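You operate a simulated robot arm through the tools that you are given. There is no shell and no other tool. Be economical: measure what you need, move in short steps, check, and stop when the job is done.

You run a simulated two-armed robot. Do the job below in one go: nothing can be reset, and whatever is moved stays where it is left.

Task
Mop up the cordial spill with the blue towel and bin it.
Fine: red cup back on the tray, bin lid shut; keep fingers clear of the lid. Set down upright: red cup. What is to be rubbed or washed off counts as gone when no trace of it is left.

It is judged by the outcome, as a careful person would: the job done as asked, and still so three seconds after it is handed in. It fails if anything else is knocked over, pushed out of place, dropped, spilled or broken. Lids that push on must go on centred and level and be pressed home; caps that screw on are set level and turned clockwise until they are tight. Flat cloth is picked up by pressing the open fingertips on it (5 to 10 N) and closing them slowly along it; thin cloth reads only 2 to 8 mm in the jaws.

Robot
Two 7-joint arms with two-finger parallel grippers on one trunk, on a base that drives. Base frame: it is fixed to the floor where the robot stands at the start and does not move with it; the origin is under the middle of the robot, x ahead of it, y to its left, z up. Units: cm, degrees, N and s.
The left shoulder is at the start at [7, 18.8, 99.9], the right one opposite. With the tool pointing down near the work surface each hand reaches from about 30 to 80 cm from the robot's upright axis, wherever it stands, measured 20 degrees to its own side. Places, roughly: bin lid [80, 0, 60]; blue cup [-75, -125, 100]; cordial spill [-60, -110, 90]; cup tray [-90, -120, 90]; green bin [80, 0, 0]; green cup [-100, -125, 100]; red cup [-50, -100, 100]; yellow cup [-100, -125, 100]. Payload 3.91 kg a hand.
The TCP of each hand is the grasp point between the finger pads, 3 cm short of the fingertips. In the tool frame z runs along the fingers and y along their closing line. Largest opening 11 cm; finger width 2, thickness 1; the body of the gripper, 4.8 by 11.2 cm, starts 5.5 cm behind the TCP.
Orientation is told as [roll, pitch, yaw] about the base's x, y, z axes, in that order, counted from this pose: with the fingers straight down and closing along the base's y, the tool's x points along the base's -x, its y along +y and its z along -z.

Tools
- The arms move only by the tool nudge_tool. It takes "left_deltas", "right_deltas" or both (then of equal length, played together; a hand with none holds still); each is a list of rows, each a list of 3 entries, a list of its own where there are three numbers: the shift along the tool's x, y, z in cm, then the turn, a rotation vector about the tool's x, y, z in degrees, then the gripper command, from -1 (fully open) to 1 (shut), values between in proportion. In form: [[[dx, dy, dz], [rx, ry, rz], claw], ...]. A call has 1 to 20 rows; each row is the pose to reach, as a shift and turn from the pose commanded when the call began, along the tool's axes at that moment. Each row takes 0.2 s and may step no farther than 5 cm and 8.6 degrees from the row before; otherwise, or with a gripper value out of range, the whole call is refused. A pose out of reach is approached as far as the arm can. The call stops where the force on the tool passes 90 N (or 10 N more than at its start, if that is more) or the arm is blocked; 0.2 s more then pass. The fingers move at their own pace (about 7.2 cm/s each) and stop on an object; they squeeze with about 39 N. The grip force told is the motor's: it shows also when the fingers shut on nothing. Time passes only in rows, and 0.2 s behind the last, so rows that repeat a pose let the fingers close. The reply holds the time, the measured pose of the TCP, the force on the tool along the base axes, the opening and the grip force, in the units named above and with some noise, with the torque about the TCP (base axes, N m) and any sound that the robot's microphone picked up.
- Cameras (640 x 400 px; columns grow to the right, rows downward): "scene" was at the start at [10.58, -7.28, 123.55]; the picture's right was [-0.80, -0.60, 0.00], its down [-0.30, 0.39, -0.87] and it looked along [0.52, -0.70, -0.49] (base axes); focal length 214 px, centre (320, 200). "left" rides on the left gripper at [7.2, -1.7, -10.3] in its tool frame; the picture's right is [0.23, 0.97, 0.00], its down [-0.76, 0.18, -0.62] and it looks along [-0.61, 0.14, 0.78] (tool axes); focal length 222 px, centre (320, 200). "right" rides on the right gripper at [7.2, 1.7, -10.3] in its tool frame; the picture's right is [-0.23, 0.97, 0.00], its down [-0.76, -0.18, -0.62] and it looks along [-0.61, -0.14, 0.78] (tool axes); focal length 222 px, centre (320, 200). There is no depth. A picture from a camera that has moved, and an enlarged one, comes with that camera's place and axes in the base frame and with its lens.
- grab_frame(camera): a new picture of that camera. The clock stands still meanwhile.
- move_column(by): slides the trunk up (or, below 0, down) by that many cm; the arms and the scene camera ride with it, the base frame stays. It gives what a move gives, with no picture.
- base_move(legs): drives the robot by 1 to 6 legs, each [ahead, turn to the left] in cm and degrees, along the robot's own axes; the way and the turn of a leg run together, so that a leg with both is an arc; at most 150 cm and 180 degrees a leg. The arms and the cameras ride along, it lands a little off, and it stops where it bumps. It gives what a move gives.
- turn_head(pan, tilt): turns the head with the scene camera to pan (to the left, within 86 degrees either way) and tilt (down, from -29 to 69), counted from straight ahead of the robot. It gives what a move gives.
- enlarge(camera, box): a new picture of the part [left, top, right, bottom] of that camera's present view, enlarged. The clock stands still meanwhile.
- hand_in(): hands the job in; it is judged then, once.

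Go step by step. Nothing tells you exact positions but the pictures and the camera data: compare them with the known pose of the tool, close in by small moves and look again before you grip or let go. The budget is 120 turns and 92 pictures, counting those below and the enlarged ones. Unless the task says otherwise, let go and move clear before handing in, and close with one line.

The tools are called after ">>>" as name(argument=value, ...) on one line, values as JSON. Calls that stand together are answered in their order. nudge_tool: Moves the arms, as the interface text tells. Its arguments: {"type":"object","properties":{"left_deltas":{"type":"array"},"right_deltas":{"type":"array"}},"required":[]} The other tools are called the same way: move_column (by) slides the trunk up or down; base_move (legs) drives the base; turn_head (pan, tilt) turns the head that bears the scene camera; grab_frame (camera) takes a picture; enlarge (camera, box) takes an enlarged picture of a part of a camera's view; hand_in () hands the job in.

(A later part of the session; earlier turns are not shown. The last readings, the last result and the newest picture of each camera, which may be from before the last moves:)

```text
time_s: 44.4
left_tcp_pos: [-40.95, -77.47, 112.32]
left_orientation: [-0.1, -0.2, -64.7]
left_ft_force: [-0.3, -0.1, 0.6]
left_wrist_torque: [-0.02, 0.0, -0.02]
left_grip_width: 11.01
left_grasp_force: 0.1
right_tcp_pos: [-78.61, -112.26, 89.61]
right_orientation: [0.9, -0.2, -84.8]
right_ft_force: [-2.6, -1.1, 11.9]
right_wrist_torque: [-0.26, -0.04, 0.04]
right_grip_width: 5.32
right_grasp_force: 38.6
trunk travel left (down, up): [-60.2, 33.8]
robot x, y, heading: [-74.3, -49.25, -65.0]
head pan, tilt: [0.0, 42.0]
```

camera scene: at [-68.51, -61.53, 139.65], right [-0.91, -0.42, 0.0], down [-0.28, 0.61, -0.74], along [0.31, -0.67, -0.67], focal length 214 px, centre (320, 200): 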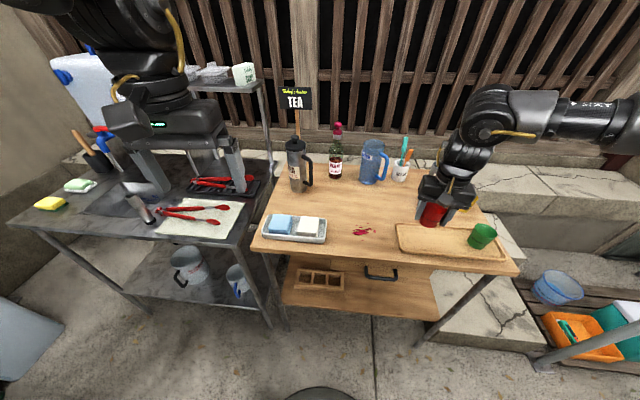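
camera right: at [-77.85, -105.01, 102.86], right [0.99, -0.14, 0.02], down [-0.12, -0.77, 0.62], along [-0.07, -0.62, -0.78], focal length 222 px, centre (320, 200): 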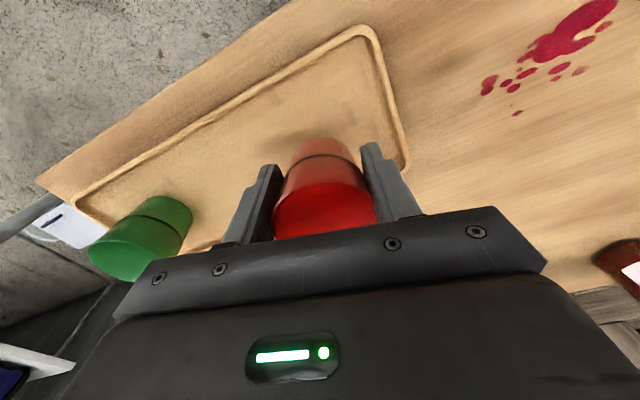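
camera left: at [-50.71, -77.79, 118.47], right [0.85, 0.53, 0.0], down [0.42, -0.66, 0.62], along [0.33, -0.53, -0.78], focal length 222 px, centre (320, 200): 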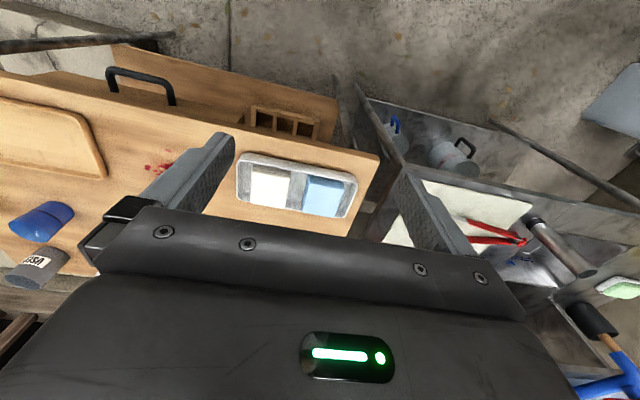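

Contact with the tray. Easing up slightly and releasing.

>>> nudge_tool(right_deltas=[[[0, 0, -0.2], [0, 0, 0], 1], [[0, 0, -0.2], [0, 0, 0], 0], [[0, 0, -0.2], [0, 0, 0], -0.3], [[0, 0, -0.2], [0, 0, 0], -0.6], [[0, 0, -0.2], [0, 0, 0], -1], [[0, 0, -0.2], [0, 0, 0], -1]])

>>> move_column(by=10)

>>> grab_frame(camera="scene")

```text
time_s: 45.8
left_tcp_pos: [-40.94, -77.63, 112.15]
left_orientation: [-0.2, 0.0, -64.8]
left_ft_force: [-0.2, 1.0, -1.0]
left_wrist_torque: [0.02, 0.0, -0.02]
left_grip_width: 11.03
left_grasp_force: 0.2
right_tcp_pos: [-78.53, -112.32, 89.9]
right_orientation: [0.9, -0.1, -84.8]
right_ft_force: [-0.3, -1.1, -0.3]
right_wrist_torque: [-0.02, 0.04, 0.0]
right_grip_width: 11.0
right_grasp_force: 0.1
trunk travel left (down, up): [-60.2, 33.8]
robot x, y, heading: [-74.48, -49.35, -65.3]
head pan, tilt: [0.0, 42.0]
```

```text
time_s: 47.1
left_tcp_pos: [-40.89, -77.59, 122.23]
left_orientation: [-0.2, -0.1, -64.7]
left_ft_force: [-0.1, -0.1, -0.8]
left_wrist_torque: [0.04, 0.02, 0.01]
left_grip_width: 11.0
left_grasp_force: 0.0
right_tcp_pos: [-78.6, -112.24, 99.72]
right_orientation: [0.8, -0.1, -84.8]
right_ft_force: [-0.5, -0.7, 0.0]
right_wrist_torque: [0.04, 0.0, -0.04]
right_grip_width: 11.0
right_grasp_force: 0.1
trunk travel left (down, up): [-70.2, 23.8]
robot x, y, heading: [-74.13, -49.81, -65.3]
head pan, tilt: [0.0, 42.0]
```

```text
60 pictures are left
camera scene: at [-68.58, -61.59, 140.95], right [-0.91, -0.42, 0.0], down [-0.28, 0.61, -0.74], along [0.31, -0.67, -0.67], focal length 214 px, centre (320, 200)
```

scene: 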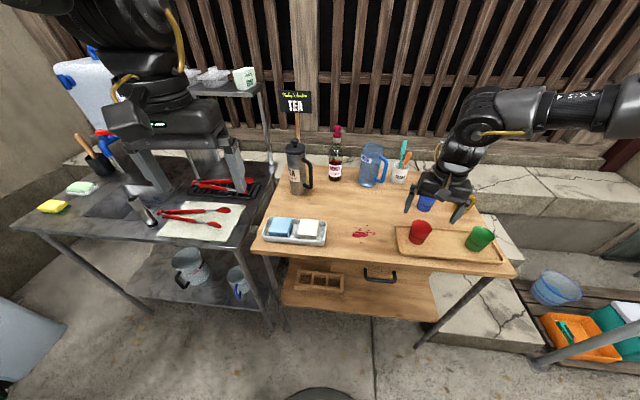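

The red cup stands upright on the tray. Next is the towel: I'll raise the hand, pull back slightly and turn the base left so the right hand comes over the dish, clear of the tea flask.

>>> move_column(by=9)

>>> nudge_tool(right_deltas=[[[2, 0, 0], [0, 0, 0], -1], [[4, 0, 0], [0, 0, 0], -1], [[4, 0, 0], [0, 0, 0], -1]])

>>> base_move(legs=[[0, 38]])

>>> grab_frame(camera="right")

>>> grab_frame(camera="scene")

```text
time_s: 48.4
left_tcp_pos: [-41.0, -77.7, 131.26]
left_orientation: [-0.3, 0.0, -64.7]
left_ft_force: [-0.3, 0.1, 0.1]
left_wrist_torque: [0.01, 0.0, -0.03]
left_grip_width: 11.03
left_grasp_force: 0.2
right_tcp_pos: [-78.58, -112.28, 108.7]
right_orientation: [1.0, 0.0, -84.8]
right_ft_force: [0.3, -0.1, -0.6]
right_wrist_torque: [0.02, -0.02, 0.03]
right_grip_width: 11.01
right_grasp_force: 0.0
trunk travel left (down, up): [-79.2, 14.8]
robot x, y, heading: [-74.77, -49.24, -64.7]
head pan, tilt: [0.0, 42.0]
```

```text
time_s: 49.2
left_tcp_pos: [-40.9, -77.59, 131.17]
left_orientation: [-0.1, 0.0, -64.7]
left_ft_force: [-0.1, -0.4, 0.0]
left_wrist_torque: [-0.02, 0.03, 0.03]
left_grip_width: 10.99
left_grasp_force: 0.1
right_tcp_pos: [-79.35, -109.46, 109.2]
right_orientation: [0.9, -0.1, -84.7]
right_ft_force: [-0.4, -0.6, -0.2]
right_wrist_torque: [-0.01, 0.02, 0.01]
right_grip_width: 11.0
right_grasp_force: 0.0
right hand out of reach, approached as far as the arm can: row 2, 3
trunk travel left (down, up): [-79.2, 14.8]
robot x, y, heading: [-74.39, -49.27, -64.9]
head pan, tilt: [0.0, 42.0]
```

```text
time_s: 51.4
left_tcp_pos: [-30.7, -50.25, 131.16]
left_orientation: [-0.1, 0.1, -25.6]
left_ft_force: [0.4, -0.1, -0.2]
left_wrist_torque: [0.0, -0.03, 0.0]
left_grip_width: 10.98
left_grasp_force: 0.1
right_tcp_pos: [-40.42, -99.41, 109.11]
right_orientation: [0.8, 0.2, -45.5]
right_ft_force: [0.0, -1.3, -0.5]
right_wrist_torque: [0.04, 0.01, -0.01]
right_grip_width: 11.01
right_grasp_force: 0.0
trunk travel left (down, up): [-79.2, 14.8]
robot x, y, heading: [-74.25, -49.17, -25.9]
head pan, tilt: [0.0, 42.0]
```

```text
59 pictures are left
camera right: at [-44.43, -93.23, 119.4], right [0.85, 0.52, 0.02], down [0.4, -0.68, 0.62], along [0.33, -0.52, -0.78], focal length 222 px, centre (320, 200)
```

right: 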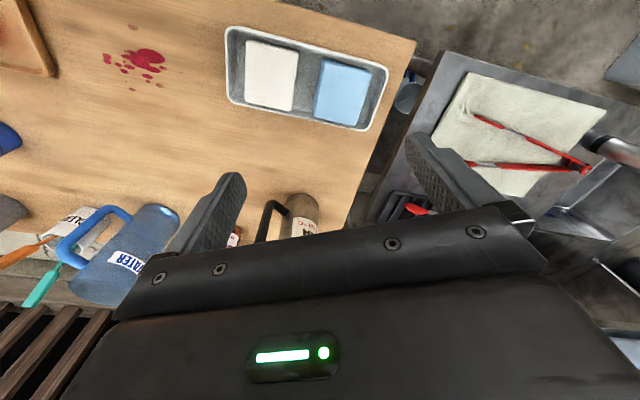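

```text
58 pictures are left
camera scene: at [-62.24, -55.36, 149.95], right [-0.44, -0.9, 0.0], down [-0.6, 0.29, -0.74], along [0.67, -0.32, -0.67], focal length 214 px, centre (320, 200)
```

scene: 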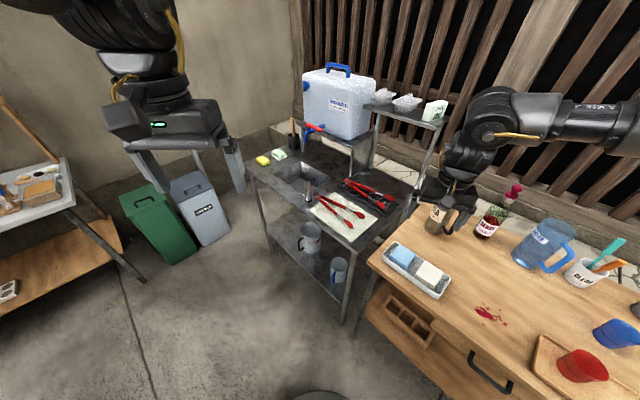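

The towel is at about (-38,-97.3). Let me enlarge the dish view to judge gaps.

>>> enlarge(camera="right", box=[216, 10, 408, 130])

>>> enlarge(camera="scene", box=[370, 230, 466, 290])

```text
3.33 times, centred on (312, 70) of right
camera zoom: at [-44.43, -93.23, 119.4], right [0.85, 0.52, 0.02], down [0.4, -0.68, 0.62], along [0.33, -0.52, -0.78], focal length 740 px, centre (347, 633)
```

zoom: 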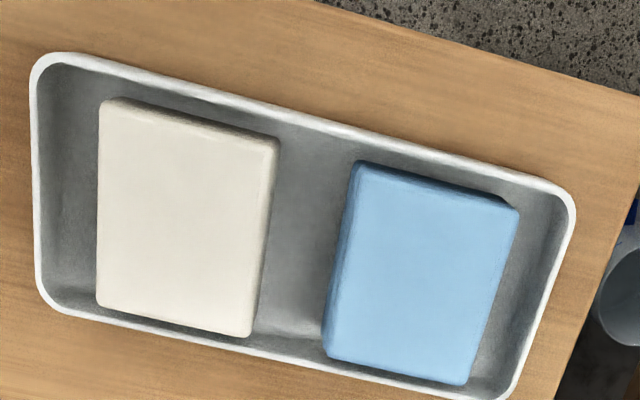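

```text
6.67 times, centred on (418, 260) of scene
camera zoom: at [-62.24, -55.36, 149.95], right [-0.44, -0.9, 0.0], down [-0.6, 0.29, -0.74], along [0.67, -0.32, -0.67], focal length 1430 px, centre (-333, -200)
```

zoom: 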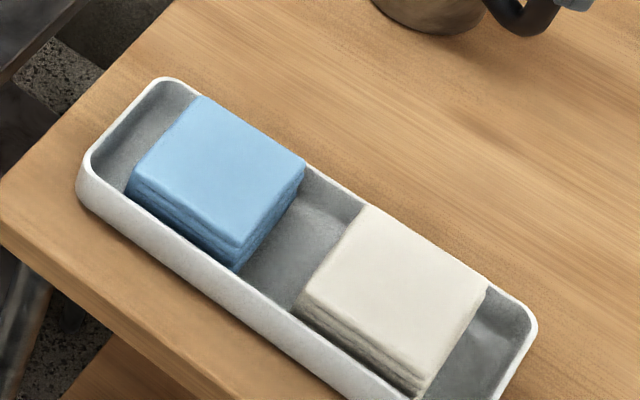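

There's 2–3 cm free on both sides of the 6.2 cm wide folded towel, so I'll grip the whole stack from the sides. Aligning the tool with the dish now.

>>> nudge_tool(right_deltas=[[[0, 1, 0], [0, 0, 8], -1], [[-0.2, 2, 0], [0, 0, 16], -1], [[-0.5, 3, 0], [0, 0, 24], -0.8], [[-0.5, 3, 2], [0, 0, 25.5], -0.6], [[-0.5, 3, 5], [0, 0, 25.5], -0.5], [[-0.5, 3, 8], [0, 0, 25.5], -0.5]])

>>> grab_frame(camera="right")

```text
time_s: 52.8
left_tcp_pos: [-30.47, -50.34, 131.25]
left_orientation: [-0.2, 0.0, -25.7]
left_ft_force: [0.9, 0.1, 0.4]
left_wrist_torque: [0.0, 0.04, 0.02]
left_grip_width: 11.01
left_grasp_force: 0.0
right_tcp_pos: [-35.66, -108.89, 111.41]
right_orientation: [0.8, 0.4, -71.0]
right_ft_force: [-0.2, 0.5, -0.1]
right_wrist_torque: [0.01, 0.0, 0.0]
right_grip_width: 8.23
right_grasp_force: 0.1
right hand out of reach, approached as far as the arm can: row 1, 2, 3, 4, 5, 6
trunk travel left (down, up): [-79.2, 14.8]
robot x, y, heading: [-74.52, -49.46, -25.8]
head pan, tilt: [0.0, 42.0]
```

```text
55 pictures are left
camera right: at [-36.56, -101.64, 121.63], right [0.99, 0.1, 0.01], down [0.07, -0.79, 0.61], along [0.07, -0.61, -0.79], focal length 222 px, centre (320, 200)
```

right: 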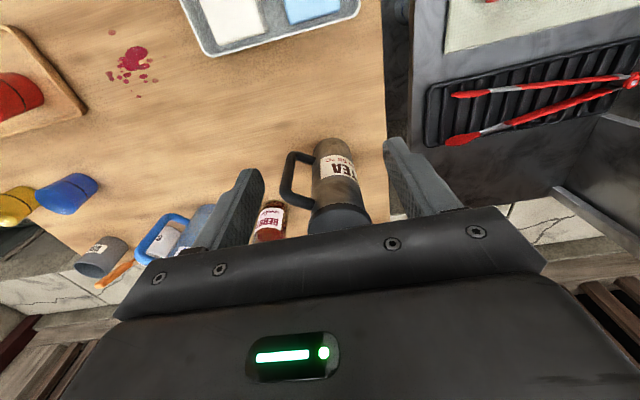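

The arm drifted toward the flask: its posture seems folded against joint limits since my tuck. I'll raise clear, move the hand back out to its original start-like pose to recover a better posture, and retry.

>>> move_column(by=10)

>>> nudge_tool(right_deltas=[[[0.6, -2.8, 0], [0, 0, -6], -0.5], [[1.2, -5.6, 0], [0, 0, -12], -0.5], [[1.8, -8.4, 0], [0, 0, -18], -0.5], [[2.4, -11.2, 0], [0, 0, -24], -0.5], [[3, -14, 0], [0, 0, -30], -0.5], [[3.5, -17, 0], [0, 0, -36], -0.5], [[4, -20, 0], [0, 0, -42], -0.5], [[4.5, -22.3, 0], [0, 0, -45], -0.5], [[4.5, -22.3, 0], [0, 0, -45], -0.5]])

>>> grab_frame(camera="scene")

```text
time_s: 54.1
left_tcp_pos: [-30.57, -50.32, 141.14]
left_orientation: [-0.2, 0.0, -25.6]
left_ft_force: [-0.9, 0.2, -0.3]
left_wrist_torque: [0.0, 0.01, -0.01]
left_grip_width: 11.0
left_grasp_force: 0.2
right_tcp_pos: [-35.71, -108.8, 121.28]
right_orientation: [0.7, 0.5, -70.9]
right_ft_force: [0.5, 0.3, -0.5]
right_wrist_torque: [-0.02, 0.01, 0.01]
right_grip_width: 8.23
right_grasp_force: 0.0
trunk travel left (down, up): [-89.2, 4.8]
robot x, y, heading: [-74.49, -49.12, -25.8]
head pan, tilt: [0.0, 42.0]
```

```text
time_s: 56.1
left_tcp_pos: [-30.65, -50.33, 141.24]
left_orientation: [-0.1, 0.0, -25.6]
left_ft_force: [1.1, -0.4, 0.1]
left_wrist_torque: [-0.01, 0.06, 0.0]
left_grip_width: 11.0
left_grasp_force: 0.1
right_tcp_pos: [-58.26, -112.08, 120.79]
right_orientation: [0.9, -0.2, -25.9]
right_ft_force: [0.9, -0.4, -0.2]
right_wrist_torque: [0.0, -0.02, 0.01]
right_grip_width: 8.25
right_grasp_force: 0.0
trunk travel left (down, up): [-89.2, 4.8]
robot x, y, heading: [-74.29, -49.65, -25.8]
head pan, tilt: [0.0, 42.0]
```

```text
54 pictures are left
camera scene: at [-62.14, -55.29, 159.95], right [-0.44, -0.9, 0.0], down [-0.6, 0.29, -0.74], along [0.67, -0.32, -0.67], focal length 214 px, centre (320, 200)
```

scene: 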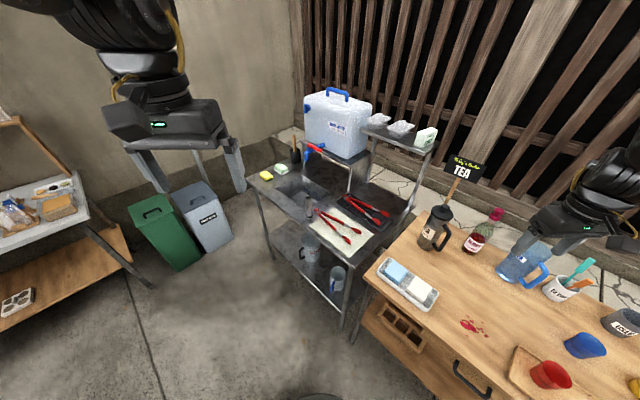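

The hand is out again at full control. I'll re-station the base about 26 cm along the aisle so that the towel lies in the arm's comfortable zone with the right tool angle.

>>> base_move(legs=[[0, 52], [26.4, 0], [0, -77]])

>>> grab_frame(camera="scene")

```text
time_s: 63.6
left_tcp_pos: [-10.38, -55.94, 141.25]
left_orientation: [-0.2, 0.0, -48.8]
left_ft_force: [-0.7, -0.1, 0.2]
left_wrist_torque: [0.05, -0.03, -0.02]
left_grip_width: 11.02
left_grasp_force: 0.1
right_tcp_pos: [-60.02, -101.94, 120.85]
right_orientation: [0.9, -0.1, -49.1]
right_ft_force: [-0.2, 0.0, -0.5]
right_wrist_torque: [0.0, 0.0, -0.01]
right_grip_width: 8.26
right_grasp_force: 0.2
trunk travel left (down, up): [-89.2, 4.8]
robot x, y, heading: [-50.05, -38.24, -49.2]
head pan, tilt: [0.0, 42.0]
```

```text
53 pictures are left
camera scene: at [-41.32, -48.09, 159.95], right [-0.76, -0.66, 0.0], down [-0.44, 0.51, -0.74], along [0.49, -0.56, -0.67], focal length 214 px, centre (320, 200)
```

scene: 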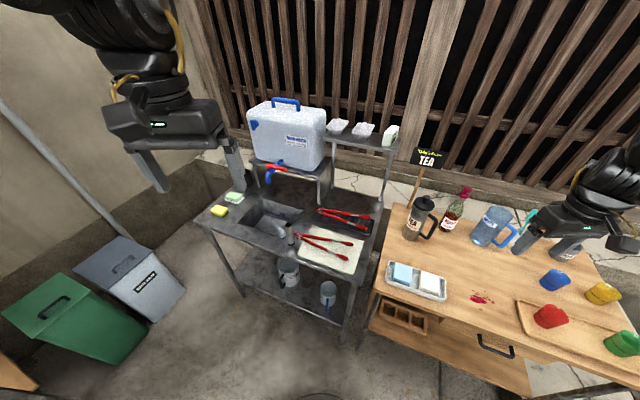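

Good station. Lowering the trunk and bringing the right hand over the towel with the tool aligned to the dish.

>>> move_column(by=-17)

>>> nudge_tool(right_deltas=[[[-1.4, 2.4, 0], [0, 0, 3], -0.5], [[-2.8, 4.9, 0], [0, 0, 6], -0.5], [[-4.2, 7.3, 0], [0, 0, 9], -0.5], [[-5.6, 9.8, 0], [0, 0, 12], -0.5], [[-7, 12.2, 0], [0, 0, 15], -0.5], [[-8.4, 14.6, 0], [0, 0, 18], -0.5], [[-9.8, 17, 0], [0, 0, 20], -0.5], [[-11.2, 19.5, 0], [0, 0, 22], -0.5], [[-11.2, 19.5, 0], [0, 0, 22], -0.5]])

>>> grab_frame(camera="right")

```text
time_s: 65.5
left_tcp_pos: [-10.41, -55.85, 124.24]
left_orientation: [-0.2, 0.0, -48.8]
left_ft_force: [0.3, -0.3, -0.2]
left_wrist_torque: [-0.04, -0.01, -0.01]
left_grip_width: 10.98
left_grasp_force: 0.1
right_tcp_pos: [-60.07, -101.9, 103.87]
right_orientation: [0.9, -0.1, -49.0]
right_ft_force: [-0.2, -0.1, 0.3]
right_wrist_torque: [-0.01, -0.01, -0.01]
right_grip_width: 8.24
right_grasp_force: 0.0
trunk travel left (down, up): [-72.2, 21.8]
robot x, y, heading: [-50.15, -38.02, -49.1]
head pan, tilt: [0.0, 42.0]
```

```text
time_s: 67.5
left_tcp_pos: [-10.38, -55.86, 124.26]
left_orientation: [-0.2, 0.0, -48.7]
left_ft_force: [-0.6, -0.8, 0.6]
left_wrist_torque: [-0.02, -0.04, 0.01]
left_grip_width: 11.01
left_grasp_force: 0.0
right_tcp_pos: [-38.2, -97.66, 104.43]
right_orientation: [0.8, 0.2, -71.1]
right_ft_force: [0.5, 1.0, 0.1]
right_wrist_torque: [0.0, 0.01, -0.01]
right_grip_width: 8.26
right_grasp_force: 0.0
trunk travel left (down, up): [-72.2, 21.8]
robot x, y, heading: [-50.38, -38.04, -49.0]
head pan, tilt: [0.0, 42.0]
```

```text
52 pictures are left
camera right: at [-39.16, -90.45, 114.6], right [0.99, 0.1, 0.01], down [0.07, -0.78, 0.62], along [0.07, -0.61, -0.79], focal length 222 px, centre (320, 200)
```

right: 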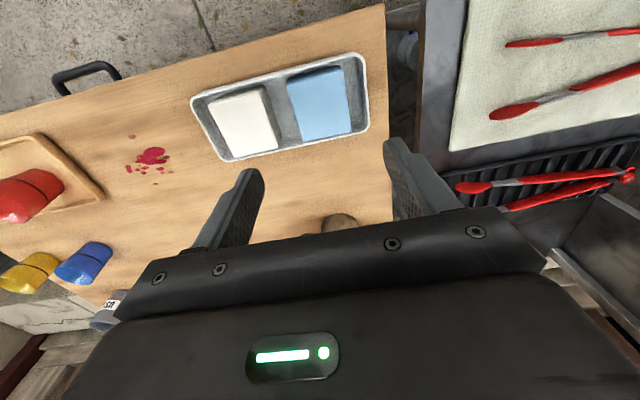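

Aligned over the towel. Lowering with the trunk to just above it.

>>> move_column(by=-11.5)

>>> grab_frame(camera="right")

```text
time_s: 69.0
left_tcp_pos: [-10.25, -56.03, 112.78]
left_orientation: [-0.2, 0.0, -48.8]
left_ft_force: [0.3, 0.5, -0.3]
left_wrist_torque: [-0.02, 0.03, -0.02]
left_grip_width: 10.97
left_grasp_force: 0.0
right_tcp_pos: [-38.24, -97.94, 92.83]
right_orientation: [0.8, 0.2, -71.1]
right_ft_force: [-0.2, 0.3, -0.7]
right_wrist_torque: [-0.02, -0.03, -0.01]
right_grip_width: 8.25
right_grasp_force: 0.1
trunk travel left (down, up): [-60.7, 33.3]
robot x, y, heading: [-50.63, -37.91, -49.1]
head pan, tilt: [0.0, 42.0]
```

```text
51 pictures are left
camera right: at [-39.12, -90.52, 103.06], right [0.99, 0.1, 0.01], down [0.07, -0.78, 0.62], along [0.07, -0.61, -0.79], focal length 222 px, centre (320, 200)
```

right: 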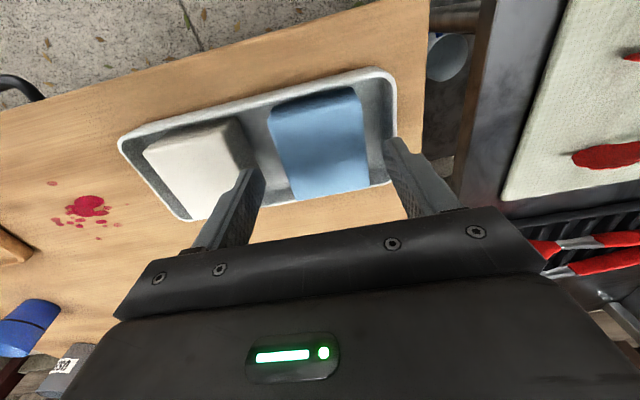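

Well centred; the gap to the dish wall is narrow, so I'll close to 6.9 cm first, then lower a bit more.

>>> nudge_tool(right_deltas=[[[0, 0.2, 0], [0, 0, 0], -0.255], [[0, 0.2, 0], [0, 0, 0], -0.255], [[0, 0.2, 0], [0, 0, 0], -0.255]])

>>> move_column(by=-1.6)

>>> grab_frame(camera="right")

```text
time_s: 69.8
left_tcp_pos: [-10.37, -55.93, 112.71]
left_orientation: [-0.2, 0.0, -48.9]
left_ft_force: [-0.8, -0.6, 0.1]
left_wrist_torque: [-0.01, -0.01, 0.02]
left_grip_width: 11.01
left_grasp_force: 0.1
right_tcp_pos: [-37.88, -97.77, 92.82]
right_orientation: [0.8, 0.2, -71.0]
right_ft_force: [0.6, -0.2, -0.6]
right_wrist_torque: [0.0, -0.01, 0.01]
right_grip_width: 6.89
right_grasp_force: 0.1
trunk travel left (down, up): [-60.7, 33.3]
robot x, y, heading: [-50.34, -38.27, -49.1]
head pan, tilt: [0.0, 42.0]
```

```text
time_s: 70.4
left_tcp_pos: [-10.42, -55.85, 111.12]
left_orientation: [-0.1, 0.1, -48.8]
left_ft_force: [-0.1, 0.5, -1.3]
left_wrist_torque: [0.0, -0.01, 0.03]
left_grip_width: 11.02
left_grasp_force: 0.2
right_tcp_pos: [-37.85, -97.78, 91.04]
right_orientation: [0.9, 0.2, -71.0]
right_ft_force: [0.4, -0.3, -0.2]
right_wrist_torque: [0.02, 0.0, 0.05]
right_grip_width: 6.91
right_grasp_force: 0.2
trunk travel left (down, up): [-59.1, 34.9]
robot x, y, heading: [-49.83, -38.02, -49.1]
head pan, tilt: [0.0, 42.0]
```

```text
50 pictures are left
camera right: at [-38.84, -90.5, 101.45], right [0.99, 0.1, 0.01], down [0.07, -0.78, 0.62], along [0.07, -0.61, -0.79], focal length 222 px, centre (320, 200)
```

right: 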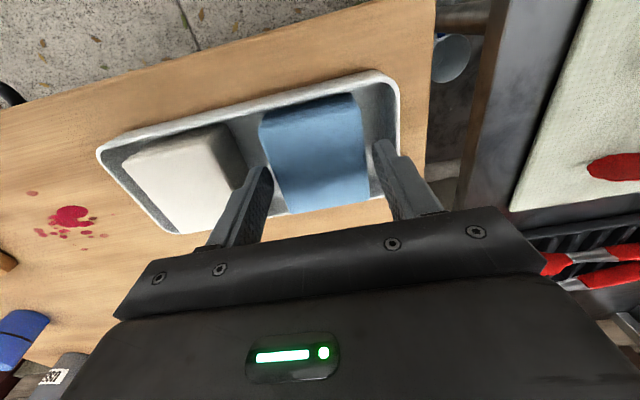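

Both fingertips are inside the dish beside the towel. Lowering further with small nudges.

>>> move_column(by=-1.1)

>>> nudge_tool(right_deltas=[[[0, 0, 0.2], [0, 0, 0], -0.255]])

>>> grab_frame(camera="right")

```text
time_s: 71.0
left_tcp_pos: [-10.39, -55.87, 110.06]
left_orientation: [-0.2, 0.1, -48.9]
left_ft_force: [0.5, 0.1, -0.3]
left_wrist_torque: [-0.01, 0.0, 0.01]
left_grip_width: 11.0
left_grasp_force: 0.3
right_tcp_pos: [-38.03, -97.68, 90.08]
right_orientation: [0.9, 0.2, -71.0]
right_ft_force: [-0.2, -0.1, 0.3]
right_wrist_torque: [-0.04, -0.01, 0.0]
right_grip_width: 6.9
right_grasp_force: 0.0
trunk travel left (down, up): [-58.0, 36.0]
robot x, y, heading: [-49.92, -38.01, -49.0]
head pan, tilt: [0.0, 42.0]
```

```text
time_s: 71.4
left_tcp_pos: [-10.27, -55.98, 110.05]
left_orientation: [-0.1, 0.0, -48.8]
left_ft_force: [-0.4, 0.9, -0.3]
left_wrist_torque: [0.0, 0.02, -0.03]
left_grip_width: 10.99
left_grasp_force: 0.0
right_tcp_pos: [-37.87, -97.83, 89.88]
right_orientation: [0.8, 0.3, -71.0]
right_ft_force: [-0.5, 0.8, 1.7]
right_wrist_torque: [0.0, -0.01, 0.01]
right_grip_width: 6.9
right_grasp_force: 0.0
trunk travel left (down, up): [-58.0, 36.0]
robot x, y, heading: [-50.25, -38.4, -49.0]
head pan, tilt: [0.0, 42.0]
```

```text
49 pictures are left
camera right: at [-38.76, -90.55, 100.19], right [0.99, 0.1, 0.01], down [0.07, -0.78, 0.62], along [0.07, -0.61, -0.79], focal length 222 px, centre (320, 200)
```

right: 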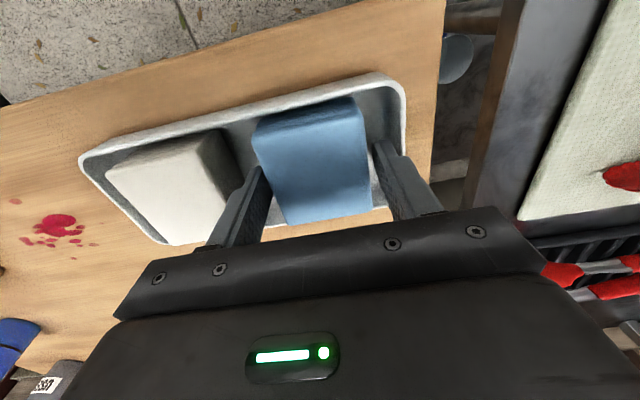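

A slight upward force suggests the dish floor or wall is being touched. Closing slowly on the towel stack now.

>>> nudge_tool(right_deltas=[[[0, 0, -0.1], [0, 0, 0], -0.15], [[0, 0, -0.1], [0, 0, 0], -0.05], [[0, 0, -0.1], [0, 0, 0], 0.05], [[0, 0, -0.1], [0, 0, 0], 0.2], [[0, 0, -0.1], [0, 0, 0], 0.4], [[0, 0, -0.1], [0, 0, 0], 0.7], [[0, 0, -0.1], [0, 0, 0], 1], [[0, 0, -0.1], [0, 0, 0], 1]])

>>> grab_frame(camera="right")

```text
time_s: 73.2
left_tcp_pos: [-10.41, -55.82, 110.02]
left_orientation: [-0.2, 0.1, -48.8]
left_ft_force: [-1.7, -0.6, 0.5]
left_wrist_torque: [0.01, -0.04, 0.01]
left_grip_width: 10.99
left_grasp_force: 0.0
right_tcp_pos: [-37.87, -97.92, 90.1]
right_orientation: [0.9, 0.1, -70.9]
right_ft_force: [-1.1, -0.7, 0.9]
right_wrist_torque: [-0.02, 0.04, 0.0]
right_grip_width: 6.04
right_grasp_force: 38.9
trunk travel left (down, up): [-58.0, 36.0]
robot x, y, heading: [-50.35, -37.92, -49.0]
head pan, tilt: [0.0, 42.0]
```

```text
48 pictures are left
camera right: at [-38.87, -90.57, 100.31], right [0.99, 0.1, 0.01], down [0.07, -0.78, 0.62], along [0.07, -0.61, -0.79], focal length 222 px, centre (320, 200)
```

right: 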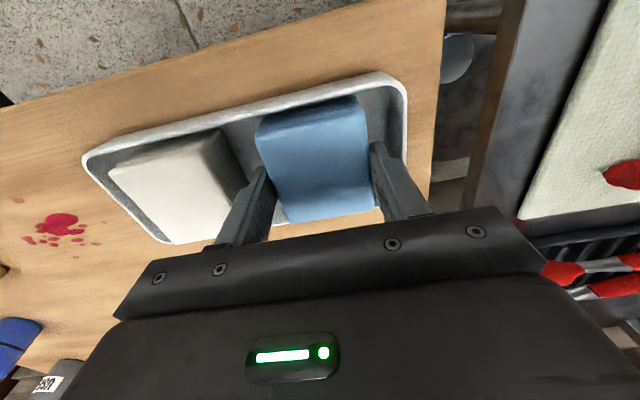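

Gripped at 6.0 cm, a firm block. Lifting slowly with the trunk.

>>> move_column(by=3)

>>> move_column(by=6)

>>> grab_frame(camera="scene")

>>> grab_frame(camera="right")

```text
time_s: 73.9
left_tcp_pos: [-10.25, -55.98, 113.06]
left_orientation: [-0.2, 0.0, -48.7]
left_ft_force: [0.3, -0.4, 0.1]
left_wrist_torque: [0.04, 0.0, 0.01]
left_grip_width: 11.02
left_grasp_force: 0.0
right_tcp_pos: [-37.87, -97.93, 93.04]
right_orientation: [0.8, 0.3, -71.0]
right_ft_force: [0.1, 1.0, 0.3]
right_wrist_torque: [-0.01, 0.02, -0.02]
right_grip_width: 6.05
right_grasp_force: 38.9
trunk travel left (down, up): [-61.0, 33.0]
robot x, y, heading: [-49.86, -37.86, -49.1]
head pan, tilt: [0.0, 42.0]
```

```text
time_s: 74.9
left_tcp_pos: [-10.45, -55.96, 119.03]
left_orientation: [-0.2, 0.1, -48.8]
left_ft_force: [0.3, 0.2, 0.6]
left_wrist_torque: [0.0, -0.02, -0.01]
left_grip_width: 11.0
left_grasp_force: 0.1
right_tcp_pos: [-37.93, -97.9, 99.0]
right_orientation: [0.9, 0.2, -71.0]
right_ft_force: [0.1, 0.2, 0.2]
right_wrist_torque: [-0.01, -0.02, 0.01]
right_grip_width: 6.05
right_grasp_force: 39.7
trunk travel left (down, up): [-67.0, 27.0]
robot x, y, heading: [-50.33, -38.12, -49.1]
head pan, tilt: [0.0, 42.0]
```

```text
47 pictures are left
camera scene: at [-41.34, -48.13, 137.75], right [-0.76, -0.66, 0.0], down [-0.44, 0.51, -0.74], along [0.49, -0.56, -0.67], focal length 214 px, centre (320, 200)
```

scene: 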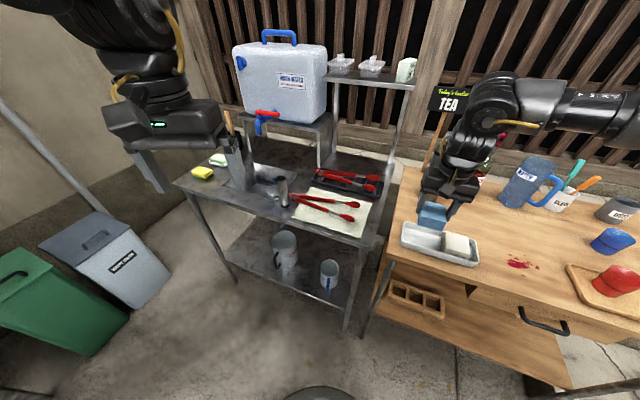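

```text
46 pictures are left
camera right: at [-38.86, -90.59, 109.29], right [0.99, 0.1, 0.01], down [0.07, -0.78, 0.62], along [0.07, -0.61, -0.79], focal length 222 px, centre (320, 200)
```

right: 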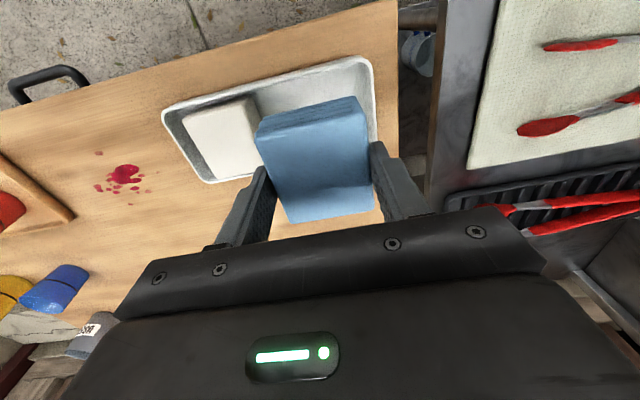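

The towel is held as a block. The spill spans roughly x -66…-58, y -104…-113; I'll turn the base right 20° to bring the hand toward it.

>>> base_move(legs=[[0, -20]])

>>> nudge_tool(right_deltas=[[[-2.5, 0, 0], [0, 0, 0], 1], [[-5, 0, 0], [0, 0, 0], 1], [[-7.5, 0, 0], [0, 0, 0], 1], [[-9, 0, 0], [0, 0, 0], 1], [[-9, 0, 0], [0, 0, 0], 1]])

>>> grab_frame(camera="right")

>>> enlarge(camera="scene", box=[310, 130, 550, 280])

```text
time_s: 76.4
left_tcp_pos: [-19.09, -68.7, 119.03]
left_orientation: [-0.2, 0.0, -69.2]
left_ft_force: [0.3, 0.6, 0.3]
left_wrist_torque: [-0.01, -0.03, 0.0]
left_grip_width: 10.99
left_grasp_force: 0.1
right_tcp_pos: [-59.53, -98.34, 99.11]
right_orientation: [1.0, 0.2, -91.4]
right_ft_force: [-0.1, -0.2, 0.6]
right_wrist_torque: [0.04, -0.02, 0.0]
right_grip_width: 6.03
right_grasp_force: 38.9
trunk travel left (down, up): [-67.0, 27.0]
robot x, y, heading: [-50.37, -38.03, -69.4]
head pan, tilt: [0.0, 42.0]
```

```text
time_s: 77.6
left_tcp_pos: [-19.04, -68.75, 119.03]
left_orientation: [-0.3, 0.0, -69.2]
left_ft_force: [-0.6, 0.4, -0.2]
left_wrist_torque: [0.02, 0.0, -0.02]
left_grip_width: 11.01
left_grasp_force: 0.1
right_tcp_pos: [-61.3, -106.27, 99.11]
right_orientation: [1.0, 0.2, -91.4]
right_ft_force: [-0.8, 0.4, -0.5]
right_wrist_torque: [-0.03, -0.01, 0.0]
right_grip_width: 6.04
right_grasp_force: 38.5
right hand out of reach, approached as far as the arm can: row 3, 4, 5
trunk travel left (down, up): [-67.0, 27.0]
robot x, y, heading: [-50.69, -37.66, -69.5]
head pan, tilt: [0.0, 42.0]
```

```text
45 pictures are left
camera right: at [-59.56, -99.08, 109.4], right [0.97, -0.25, 0.02], down [-0.21, -0.76, 0.62], along [-0.14, -0.6, -0.79], focal length 222 px, centre (320, 200)
```

right: 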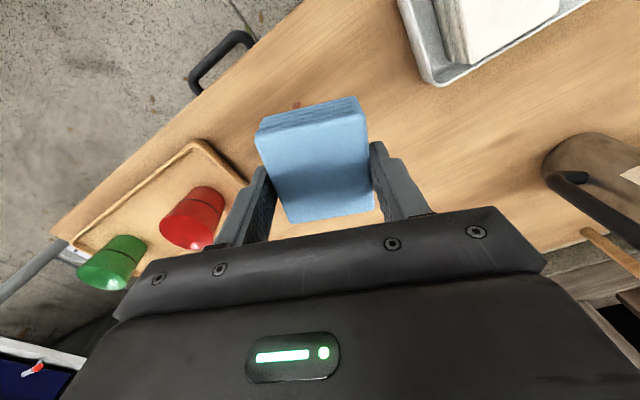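

```text
2.67 times, centred on (430, 205) of scene
camera zoom: at [-45.42, -50.56, 137.75], right [-0.94, -0.35, 0.0], down [-0.23, 0.63, -0.74], along [0.26, -0.7, -0.67], focal length 572 px, centre (27, 187)
```

zoom: 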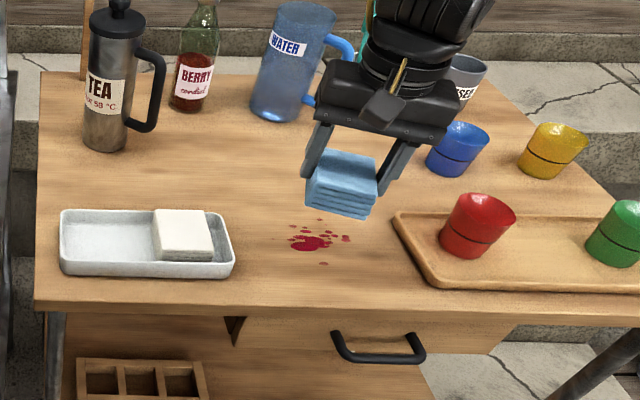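

The hand is over the near part of the spill at its outward limit. I'll drive forward 4 cm and then lower onto it.

>>> base_move(legs=[[4, 0]])

>>> move_column(by=-8)

>>> grab_frame(camera="right")

```text
time_s: 78.5
left_tcp_pos: [-17.95, -71.55, 119.37]
left_orientation: [-0.2, -0.5, -69.2]
left_ft_force: [-1.0, 0.3, -0.2]
left_wrist_torque: [-0.08, 0.0, -0.01]
left_grip_width: 11.01
left_grasp_force: 0.0
right_tcp_pos: [-60.08, -109.33, 99.74]
right_orientation: [1.3, -0.3, -91.4]
right_ft_force: [0.1, 1.0, 0.5]
right_wrist_torque: [-0.02, -0.04, 0.02]
right_grip_width: 6.05
right_grasp_force: 38.3
trunk travel left (down, up): [-67.0, 27.0]
robot x, y, heading: [-48.96, -41.69, -69.7]
head pan, tilt: [0.0, 42.0]
```

```text
time_s: 79.7
left_tcp_pos: [-17.64, -72.45, 111.2]
left_orientation: [-0.2, -0.1, -69.1]
left_ft_force: [-0.3, -0.1, 0.7]
left_wrist_torque: [0.01, -0.02, 0.03]
left_grip_width: 11.0
left_grasp_force: 0.0
right_tcp_pos: [-59.89, -109.9, 91.27]
right_orientation: [1.0, 0.1, -91.4]
right_ft_force: [0.0, 0.5, -0.2]
right_wrist_torque: [0.03, -0.01, 0.02]
right_grip_width: 6.05
right_grasp_force: 38.7
trunk travel left (down, up): [-59.0, 35.0]
robot x, y, heading: [-49.13, -41.75, -69.5]
head pan, tilt: [0.0, 42.0]
```

```text
43 pictures are left
camera right: at [-58.17, -102.78, 101.51], right [0.97, -0.25, 0.02], down [-0.21, -0.76, 0.62], along [-0.14, -0.6, -0.79], focal length 222 px, centre (320, 200)
```

right: 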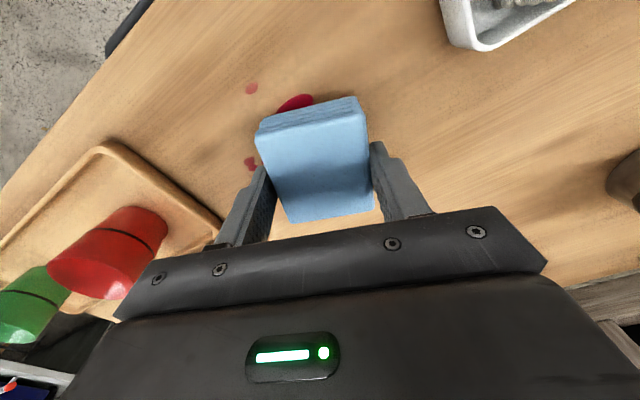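

Positioned over the spill's right part. Lowering to contact.

>>> move_column(by=-1.3)

>>> nudge_tool(right_deltas=[[[0, 0, 0.15], [0, 0, 0], 1], [[0, 0, 0.3], [0, 0, 0], 1], [[0, 0, 0.45], [0, 0, 0], 1]])

```text
time_s: 80.3
left_tcp_pos: [-17.74, -72.37, 109.75]
left_orientation: [-0.1, -0.1, -69.2]
left_ft_force: [1.2, 0.1, 0.3]
left_wrist_torque: [-0.02, 0.0, 0.0]
left_grip_width: 11.0
left_grasp_force: 0.0
right_tcp_pos: [-59.87, -110.01, 89.86]
right_orientation: [1.0, 0.0, -91.4]
right_ft_force: [-0.5, 0.7, -0.3]
right_wrist_torque: [-0.03, -0.01, 0.02]
right_grip_width: 6.06
right_grasp_force: 38.4
trunk travel left (down, up): [-57.7, 36.3]
robot x, y, heading: [-48.52, -41.79, -69.5]
head pan, tilt: [0.0, 42.0]
```

```text
time_s: 81.1
left_tcp_pos: [-17.71, -72.49, 109.77]
left_orientation: [-0.1, -0.1, -69.3]
left_ft_force: [-0.2, 0.0, -0.5]
left_wrist_torque: [-0.03, 0.01, -0.01]
left_grip_width: 11.0
left_grasp_force: 0.1
right_tcp_pos: [-59.82, -109.89, 89.52]
right_orientation: [1.1, -0.1, -91.5]
right_ft_force: [-1.0, -1.1, 4.1]
right_wrist_torque: [0.14, 0.16, 0.09]
right_grip_width: 6.07
right_grasp_force: 39.0
trunk travel left (down, up): [-57.7, 36.3]
robot x, y, heading: [-49.22, -41.77, -69.5]
head pan, tilt: [0.0, 42.0]
```

Light contact of 4 N. Pressing a touch more and rubbing in a zigzag across the spill.

>>> nudge_tool(right_deltas=[[[0, 0, 0.15], [0, 0, 0], 1], [[1.5, 0, 0.15], [0, 0, 0], 1], [[3, 0, 0.15], [0, 0, 0], 1], [[4, 0, 0.15], [0, 0, 0], 1], [[4, -1.5, 0.15], [0, 0, 0], 1], [[4, -3, 0.15], [0, 0, 0], 1], [[2.5, -3, 0.15], [0, 0, 0], 1], [[1, -3, 0.15], [0, 0, 0], 1], [[-0.5, -3, 0.15], [0, 0, 0], 1], [[-1.5, -3, 0.15], [0, 0, 0], 1], [[-1.5, -4.5, 0.15], [0, 0, 0], 1], [[-1.5, -5.5, 0.15], [0, 0, 0], 1], [[0, -5.5, 0.15], [0, 0, 0], 1], [[1.5, -5.5, 0.15], [0, 0, 0], 1], [[3, -5.5, 0.15], [0, 0, 0], 1], [[4, -5.5, 0.15], [0, 0, 0], 1], [[3, -4, 0.15], [0, 0, 0], 1], [[2, -2.5, 0.15], [0, 0, 0], 1], [[1, -1, 0.15], [0, 0, 0], 1], [[0, 0, 0.15], [0, 0, 0], 1]])

>>> grab_frame(camera="right")

```text
time_s: 85.3
left_tcp_pos: [-17.78, -72.25, 109.83]
left_orientation: [-0.2, -0.2, -69.3]
left_ft_force: [-0.1, 0.7, -0.5]
left_wrist_torque: [0.0, -0.01, 0.02]
left_grip_width: 11.0
left_grasp_force: 0.0
right_tcp_pos: [-59.83, -109.95, 89.39]
right_orientation: [1.0, 0.0, -91.4]
right_ft_force: [-2.5, 3.7, 13.1]
right_wrist_torque: [0.3, 0.6, -0.09]
right_grip_width: 6.05
right_grasp_force: 38.8
trunk travel left (down, up): [-57.7, 36.3]
robot x, y, heading: [-49.02, -41.87, -69.6]
head pan, tilt: [0.0, 42.0]
```

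```text
42 pictures are left
camera right: at [-58.2, -102.68, 99.67], right [0.97, -0.25, 0.02], down [-0.21, -0.76, 0.62], along [-0.14, -0.6, -0.78], focal length 222 px, centre (320, 200)
```

right: 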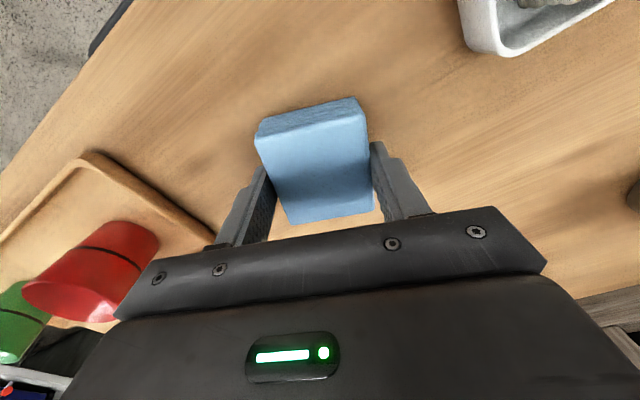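

Visible spots are gone. Lifting to inspect the whole area.

>>> move_column(by=12)

>>> nudge_tool(right_deltas=[[[0, 0, 0], [0, 0, 0], 1], [[1.5, -3, 0], [0, 0, 0], 1], [[3, -6, 0], [0, 0, 0], 1], [[4, -9, 0], [0, 0, 0], 1]])

>>> enlarge(camera="scene", box=[360, 180, 488, 260])

>>> grab_frame(camera="right")

```text
time_s: 86.8
left_tcp_pos: [-17.68, -72.51, 121.78]
left_orientation: [-0.2, -0.1, -69.3]
left_ft_force: [1.1, 0.4, 0.3]
left_wrist_torque: [-0.02, 0.0, -0.03]
left_grip_width: 11.01
left_grasp_force: 0.0
right_tcp_pos: [-59.79, -110.02, 101.3]
right_orientation: [1.0, 0.1, -91.4]
right_ft_force: [0.3, -0.6, 0.2]
right_wrist_torque: [0.0, 0.02, -0.01]
right_grip_width: 6.05
right_grasp_force: 39.0
trunk travel left (down, up): [-69.7, 24.3]
robot x, y, heading: [-49.24, -41.6, -69.5]
head pan, tilt: [0.0, 42.0]
```

```text
time_s: 87.8
left_tcp_pos: [-17.77, -72.56, 121.84]
left_orientation: [-0.2, 0.0, -69.2]
left_ft_force: [-0.2, 0.1, 0.8]
left_wrist_torque: [-0.01, 0.0, 0.01]
left_grip_width: 11.03
left_grasp_force: 0.1
right_tcp_pos: [-68.87, -105.5, 101.04]
right_orientation: [1.1, 0.0, -91.4]
right_ft_force: [0.5, 0.5, 0.3]
right_wrist_torque: [-0.03, -0.03, -0.01]
right_grip_width: 6.03
right_grasp_force: 38.8
trunk travel left (down, up): [-69.7, 24.3]
robot x, y, heading: [-48.79, -41.85, -69.5]
head pan, tilt: [0.0, 42.0]
```

```text
5.00 times, centred on (424, 220) of scene
camera zoom: at [-44.12, -54.24, 140.46], right [-0.94, -0.35, 0.0], down [-0.23, 0.63, -0.74], along [0.26, -0.7, -0.67], focal length 1072 px, centre (-200, 100)
```

zoom: 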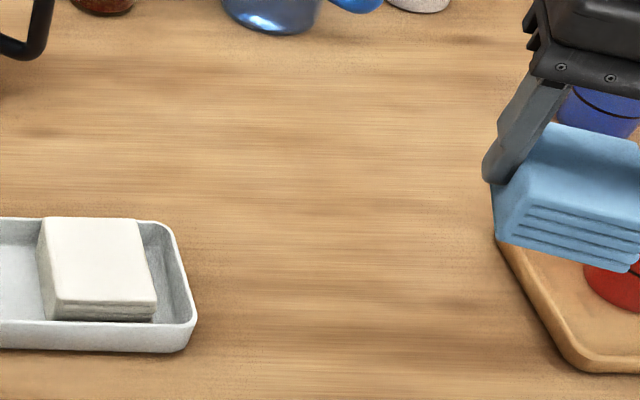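

```text
40 pictures are left
camera right: at [-67.25, -98.32, 111.38], right [0.97, -0.25, 0.02], down [-0.21, -0.76, 0.62], along [-0.14, -0.6, -0.79], focal length 222 px, centre (320, 200)
```

right: 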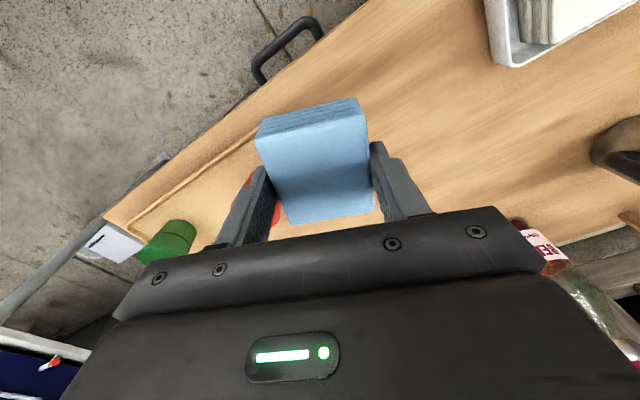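

The table is clean. Now to the bin: raise the trunk, pull the towel hand in, then turn and drive down the aisle toward the bins.

>>> move_column(by=18)

>>> nudge_tool(right_deltas=[[[2, 0, 0], [0, 0, 0], 1], [[4, 0, 0], [0, 0, 0], 1], [[6, 0, 0], [0, 0, 0], 1], [[7, 0, 0], [0, 0, 0], 1]])

>>> base_move(legs=[[0, 98]])

>>> grab_frame(camera="scene")

```text
time_s: 89.8
left_tcp_pos: [-17.72, -72.38, 139.78]
left_orientation: [-0.3, -0.2, -69.3]
left_ft_force: [0.5, 0.1, -0.3]
left_wrist_torque: [0.0, -0.01, -0.01]
left_grip_width: 11.0
left_grasp_force: 0.1
right_tcp_pos: [-68.86, -105.44, 119.17]
right_orientation: [1.0, 0.1, -91.5]
right_ft_force: [0.0, -0.4, -0.1]
right_wrist_torque: [0.0, -0.03, -0.02]
right_grip_width: 6.06
right_grasp_force: 39.0
trunk travel left (down, up): [-87.7, 6.3]
robot x, y, heading: [-49.0, -41.69, -69.4]
head pan, tilt: [0.0, 42.0]
```

```text
time_s: 90.8
left_tcp_pos: [-17.74, -72.41, 139.72]
left_orientation: [-0.1, -0.2, -69.2]
left_ft_force: [1.0, 0.6, -0.1]
left_wrist_torque: [0.02, 0.0, 0.04]
left_grip_width: 11.0
left_grasp_force: 0.1
right_tcp_pos: [-68.73, -98.49, 118.99]
right_orientation: [1.1, 0.0, -91.5]
right_ft_force: [0.1, -0.6, -0.5]
right_wrist_torque: [0.0, 0.01, 0.01]
right_grip_width: 6.05
right_grasp_force: 39.1
trunk travel left (down, up): [-87.7, 6.3]
robot x, y, heading: [-48.93, -41.64, -69.6]
head pan, tilt: [0.0, 42.0]
```

```text
time_s: 95.3
left_tcp_pos: [-22.16, -7.22, 139.7]
left_orientation: [-0.3, 0.0, 27.7]
left_ft_force: [0.0, -0.9, 0.1]
left_wrist_torque: [-0.03, 0.0, 0.0]
left_grip_width: 11.0
left_grasp_force: 0.0
right_tcp_pos: [9.93, -54.56, 119.12]
right_orientation: [1.1, 0.1, 5.5]
right_ft_force: [-0.3, -1.2, -0.4]
right_wrist_torque: [-0.02, -0.01, 0.0]
right_grip_width: 6.06
right_grasp_force: 39.3
trunk travel left (down, up): [-87.7, 6.3]
robot x, y, heading: [-48.89, -41.99, 27.5]
head pan, tilt: [0.0, 42.0]
```

```text
39 pictures are left
camera scene: at [-36.79, -35.66, 158.45], right [0.46, -0.89, 0.0], down [-0.59, -0.31, -0.74], along [0.66, 0.34, -0.67], focal length 214 px, centre (320, 200)
```

scene: 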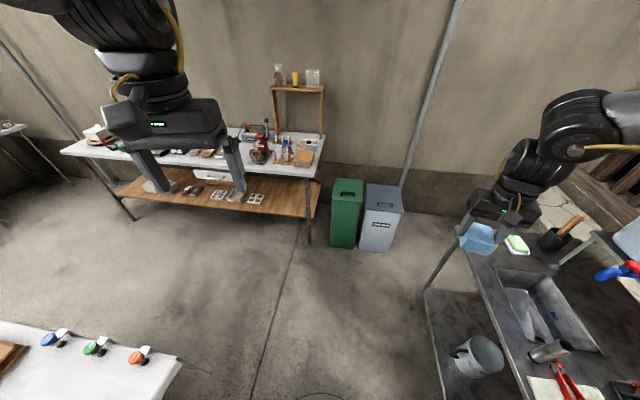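

The bins are seen clearly. I'll enlarge the green one.

>>> enlarge(camera="scene", box=[310, 165, 422, 255])

```text
4.44 times, centred on (366, 210) of scene
camera zoom: at [-36.79, -35.66, 158.45], right [0.46, -0.89, 0.0], down [-0.59, -0.31, -0.74], along [0.66, 0.34, -0.67], focal length 953 px, centre (116, 156)
```

zoom: 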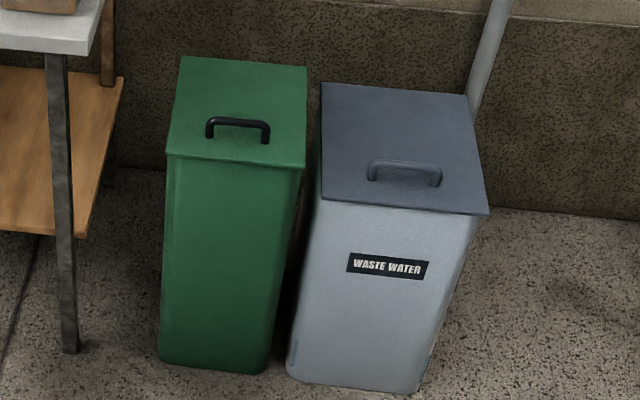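

The lid is about 21×25 cm at (80,2,60), apparently hinged at the back, with a ~10 cm bar handle near (72,-0.6). I'll drive to about (19,-25) in front of it.

>>> base_move(legs=[[0, -13.5], [69, 0], [0, -14]])

>>> turn_head(pan=25, tilt=55)

>>> grab_frame(camera="scene")

```text
time_s: 100.8
left_tcp_pos: [58.69, -7.18, 139.84]
left_orientation: [-0.2, 0.0, -0.2]
left_ft_force: [-0.8, -0.6, -0.7]
left_wrist_torque: [0.0, 0.0, 0.0]
left_grip_width: 11.01
left_grasp_force: 0.1
right_tcp_pos: [64.87, -63.93, 118.99]
right_orientation: [1.0, 0.1, -22.4]
right_ft_force: [-0.8, -0.4, -0.2]
right_wrist_torque: [-0.02, 0.01, -0.04]
right_grip_width: 6.04
right_grasp_force: 38.9
trunk travel left (down, up): [-87.7, 6.3]
robot x, y, heading: [18.39, -25.34, -0.5]
head pan, tilt: [0.0, 42.0]
```

```text
time_s: 101.7
left_tcp_pos: [58.42, -7.31, 139.8]
left_orientation: [-0.2, 0.0, -0.3]
left_ft_force: [-0.6, 0.2, -0.8]
left_wrist_torque: [0.01, 0.0, 0.01]
left_grip_width: 11.0
left_grasp_force: 0.1
right_tcp_pos: [64.77, -64.15, 119.02]
right_orientation: [1.1, 0.0, -22.4]
right_ft_force: [0.1, 0.0, -0.3]
right_wrist_torque: [-0.01, 0.0, -0.02]
right_grip_width: 6.05
right_grasp_force: 39.1
trunk travel left (down, up): [-87.7, 6.3]
robot x, y, heading: [18.11, -25.1, -0.5]
head pan, tilt: [25.0, 55.0]
```

```text
37 pictures are left
camera scene: at [30.37, -22.49, 156.69], right [0.42, -0.91, 0.0], down [-0.74, -0.34, -0.57], along [0.52, 0.24, -0.82], focal length 214 px, centre (320, 200)
```

scene: 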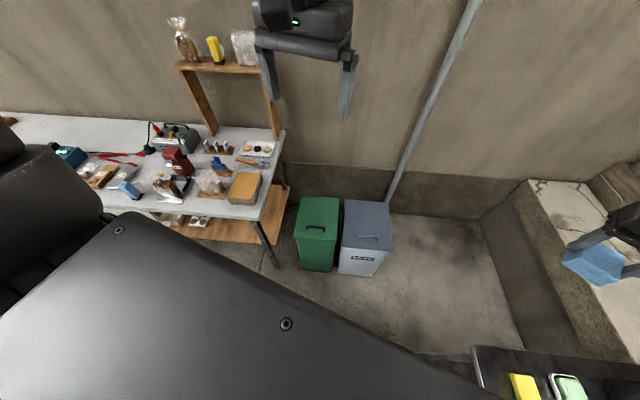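

Enlarging the lid and handle.

>>> enlarge(camera="scene", box=[285, 190, 349, 230])

```text
10.00 times, centred on (317, 210) of scene
camera zoom: at [30.37, -22.49, 156.69], right [0.42, -0.91, 0.0], down [-0.74, -0.34, -0.57], along [0.52, 0.24, -0.82], focal length 2145 px, centre (350, 100)
```

zoom: 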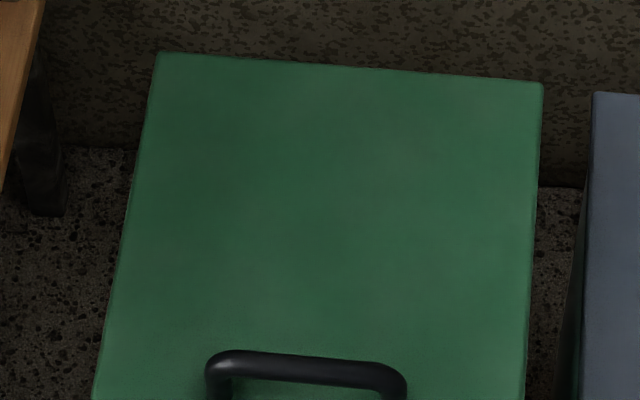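

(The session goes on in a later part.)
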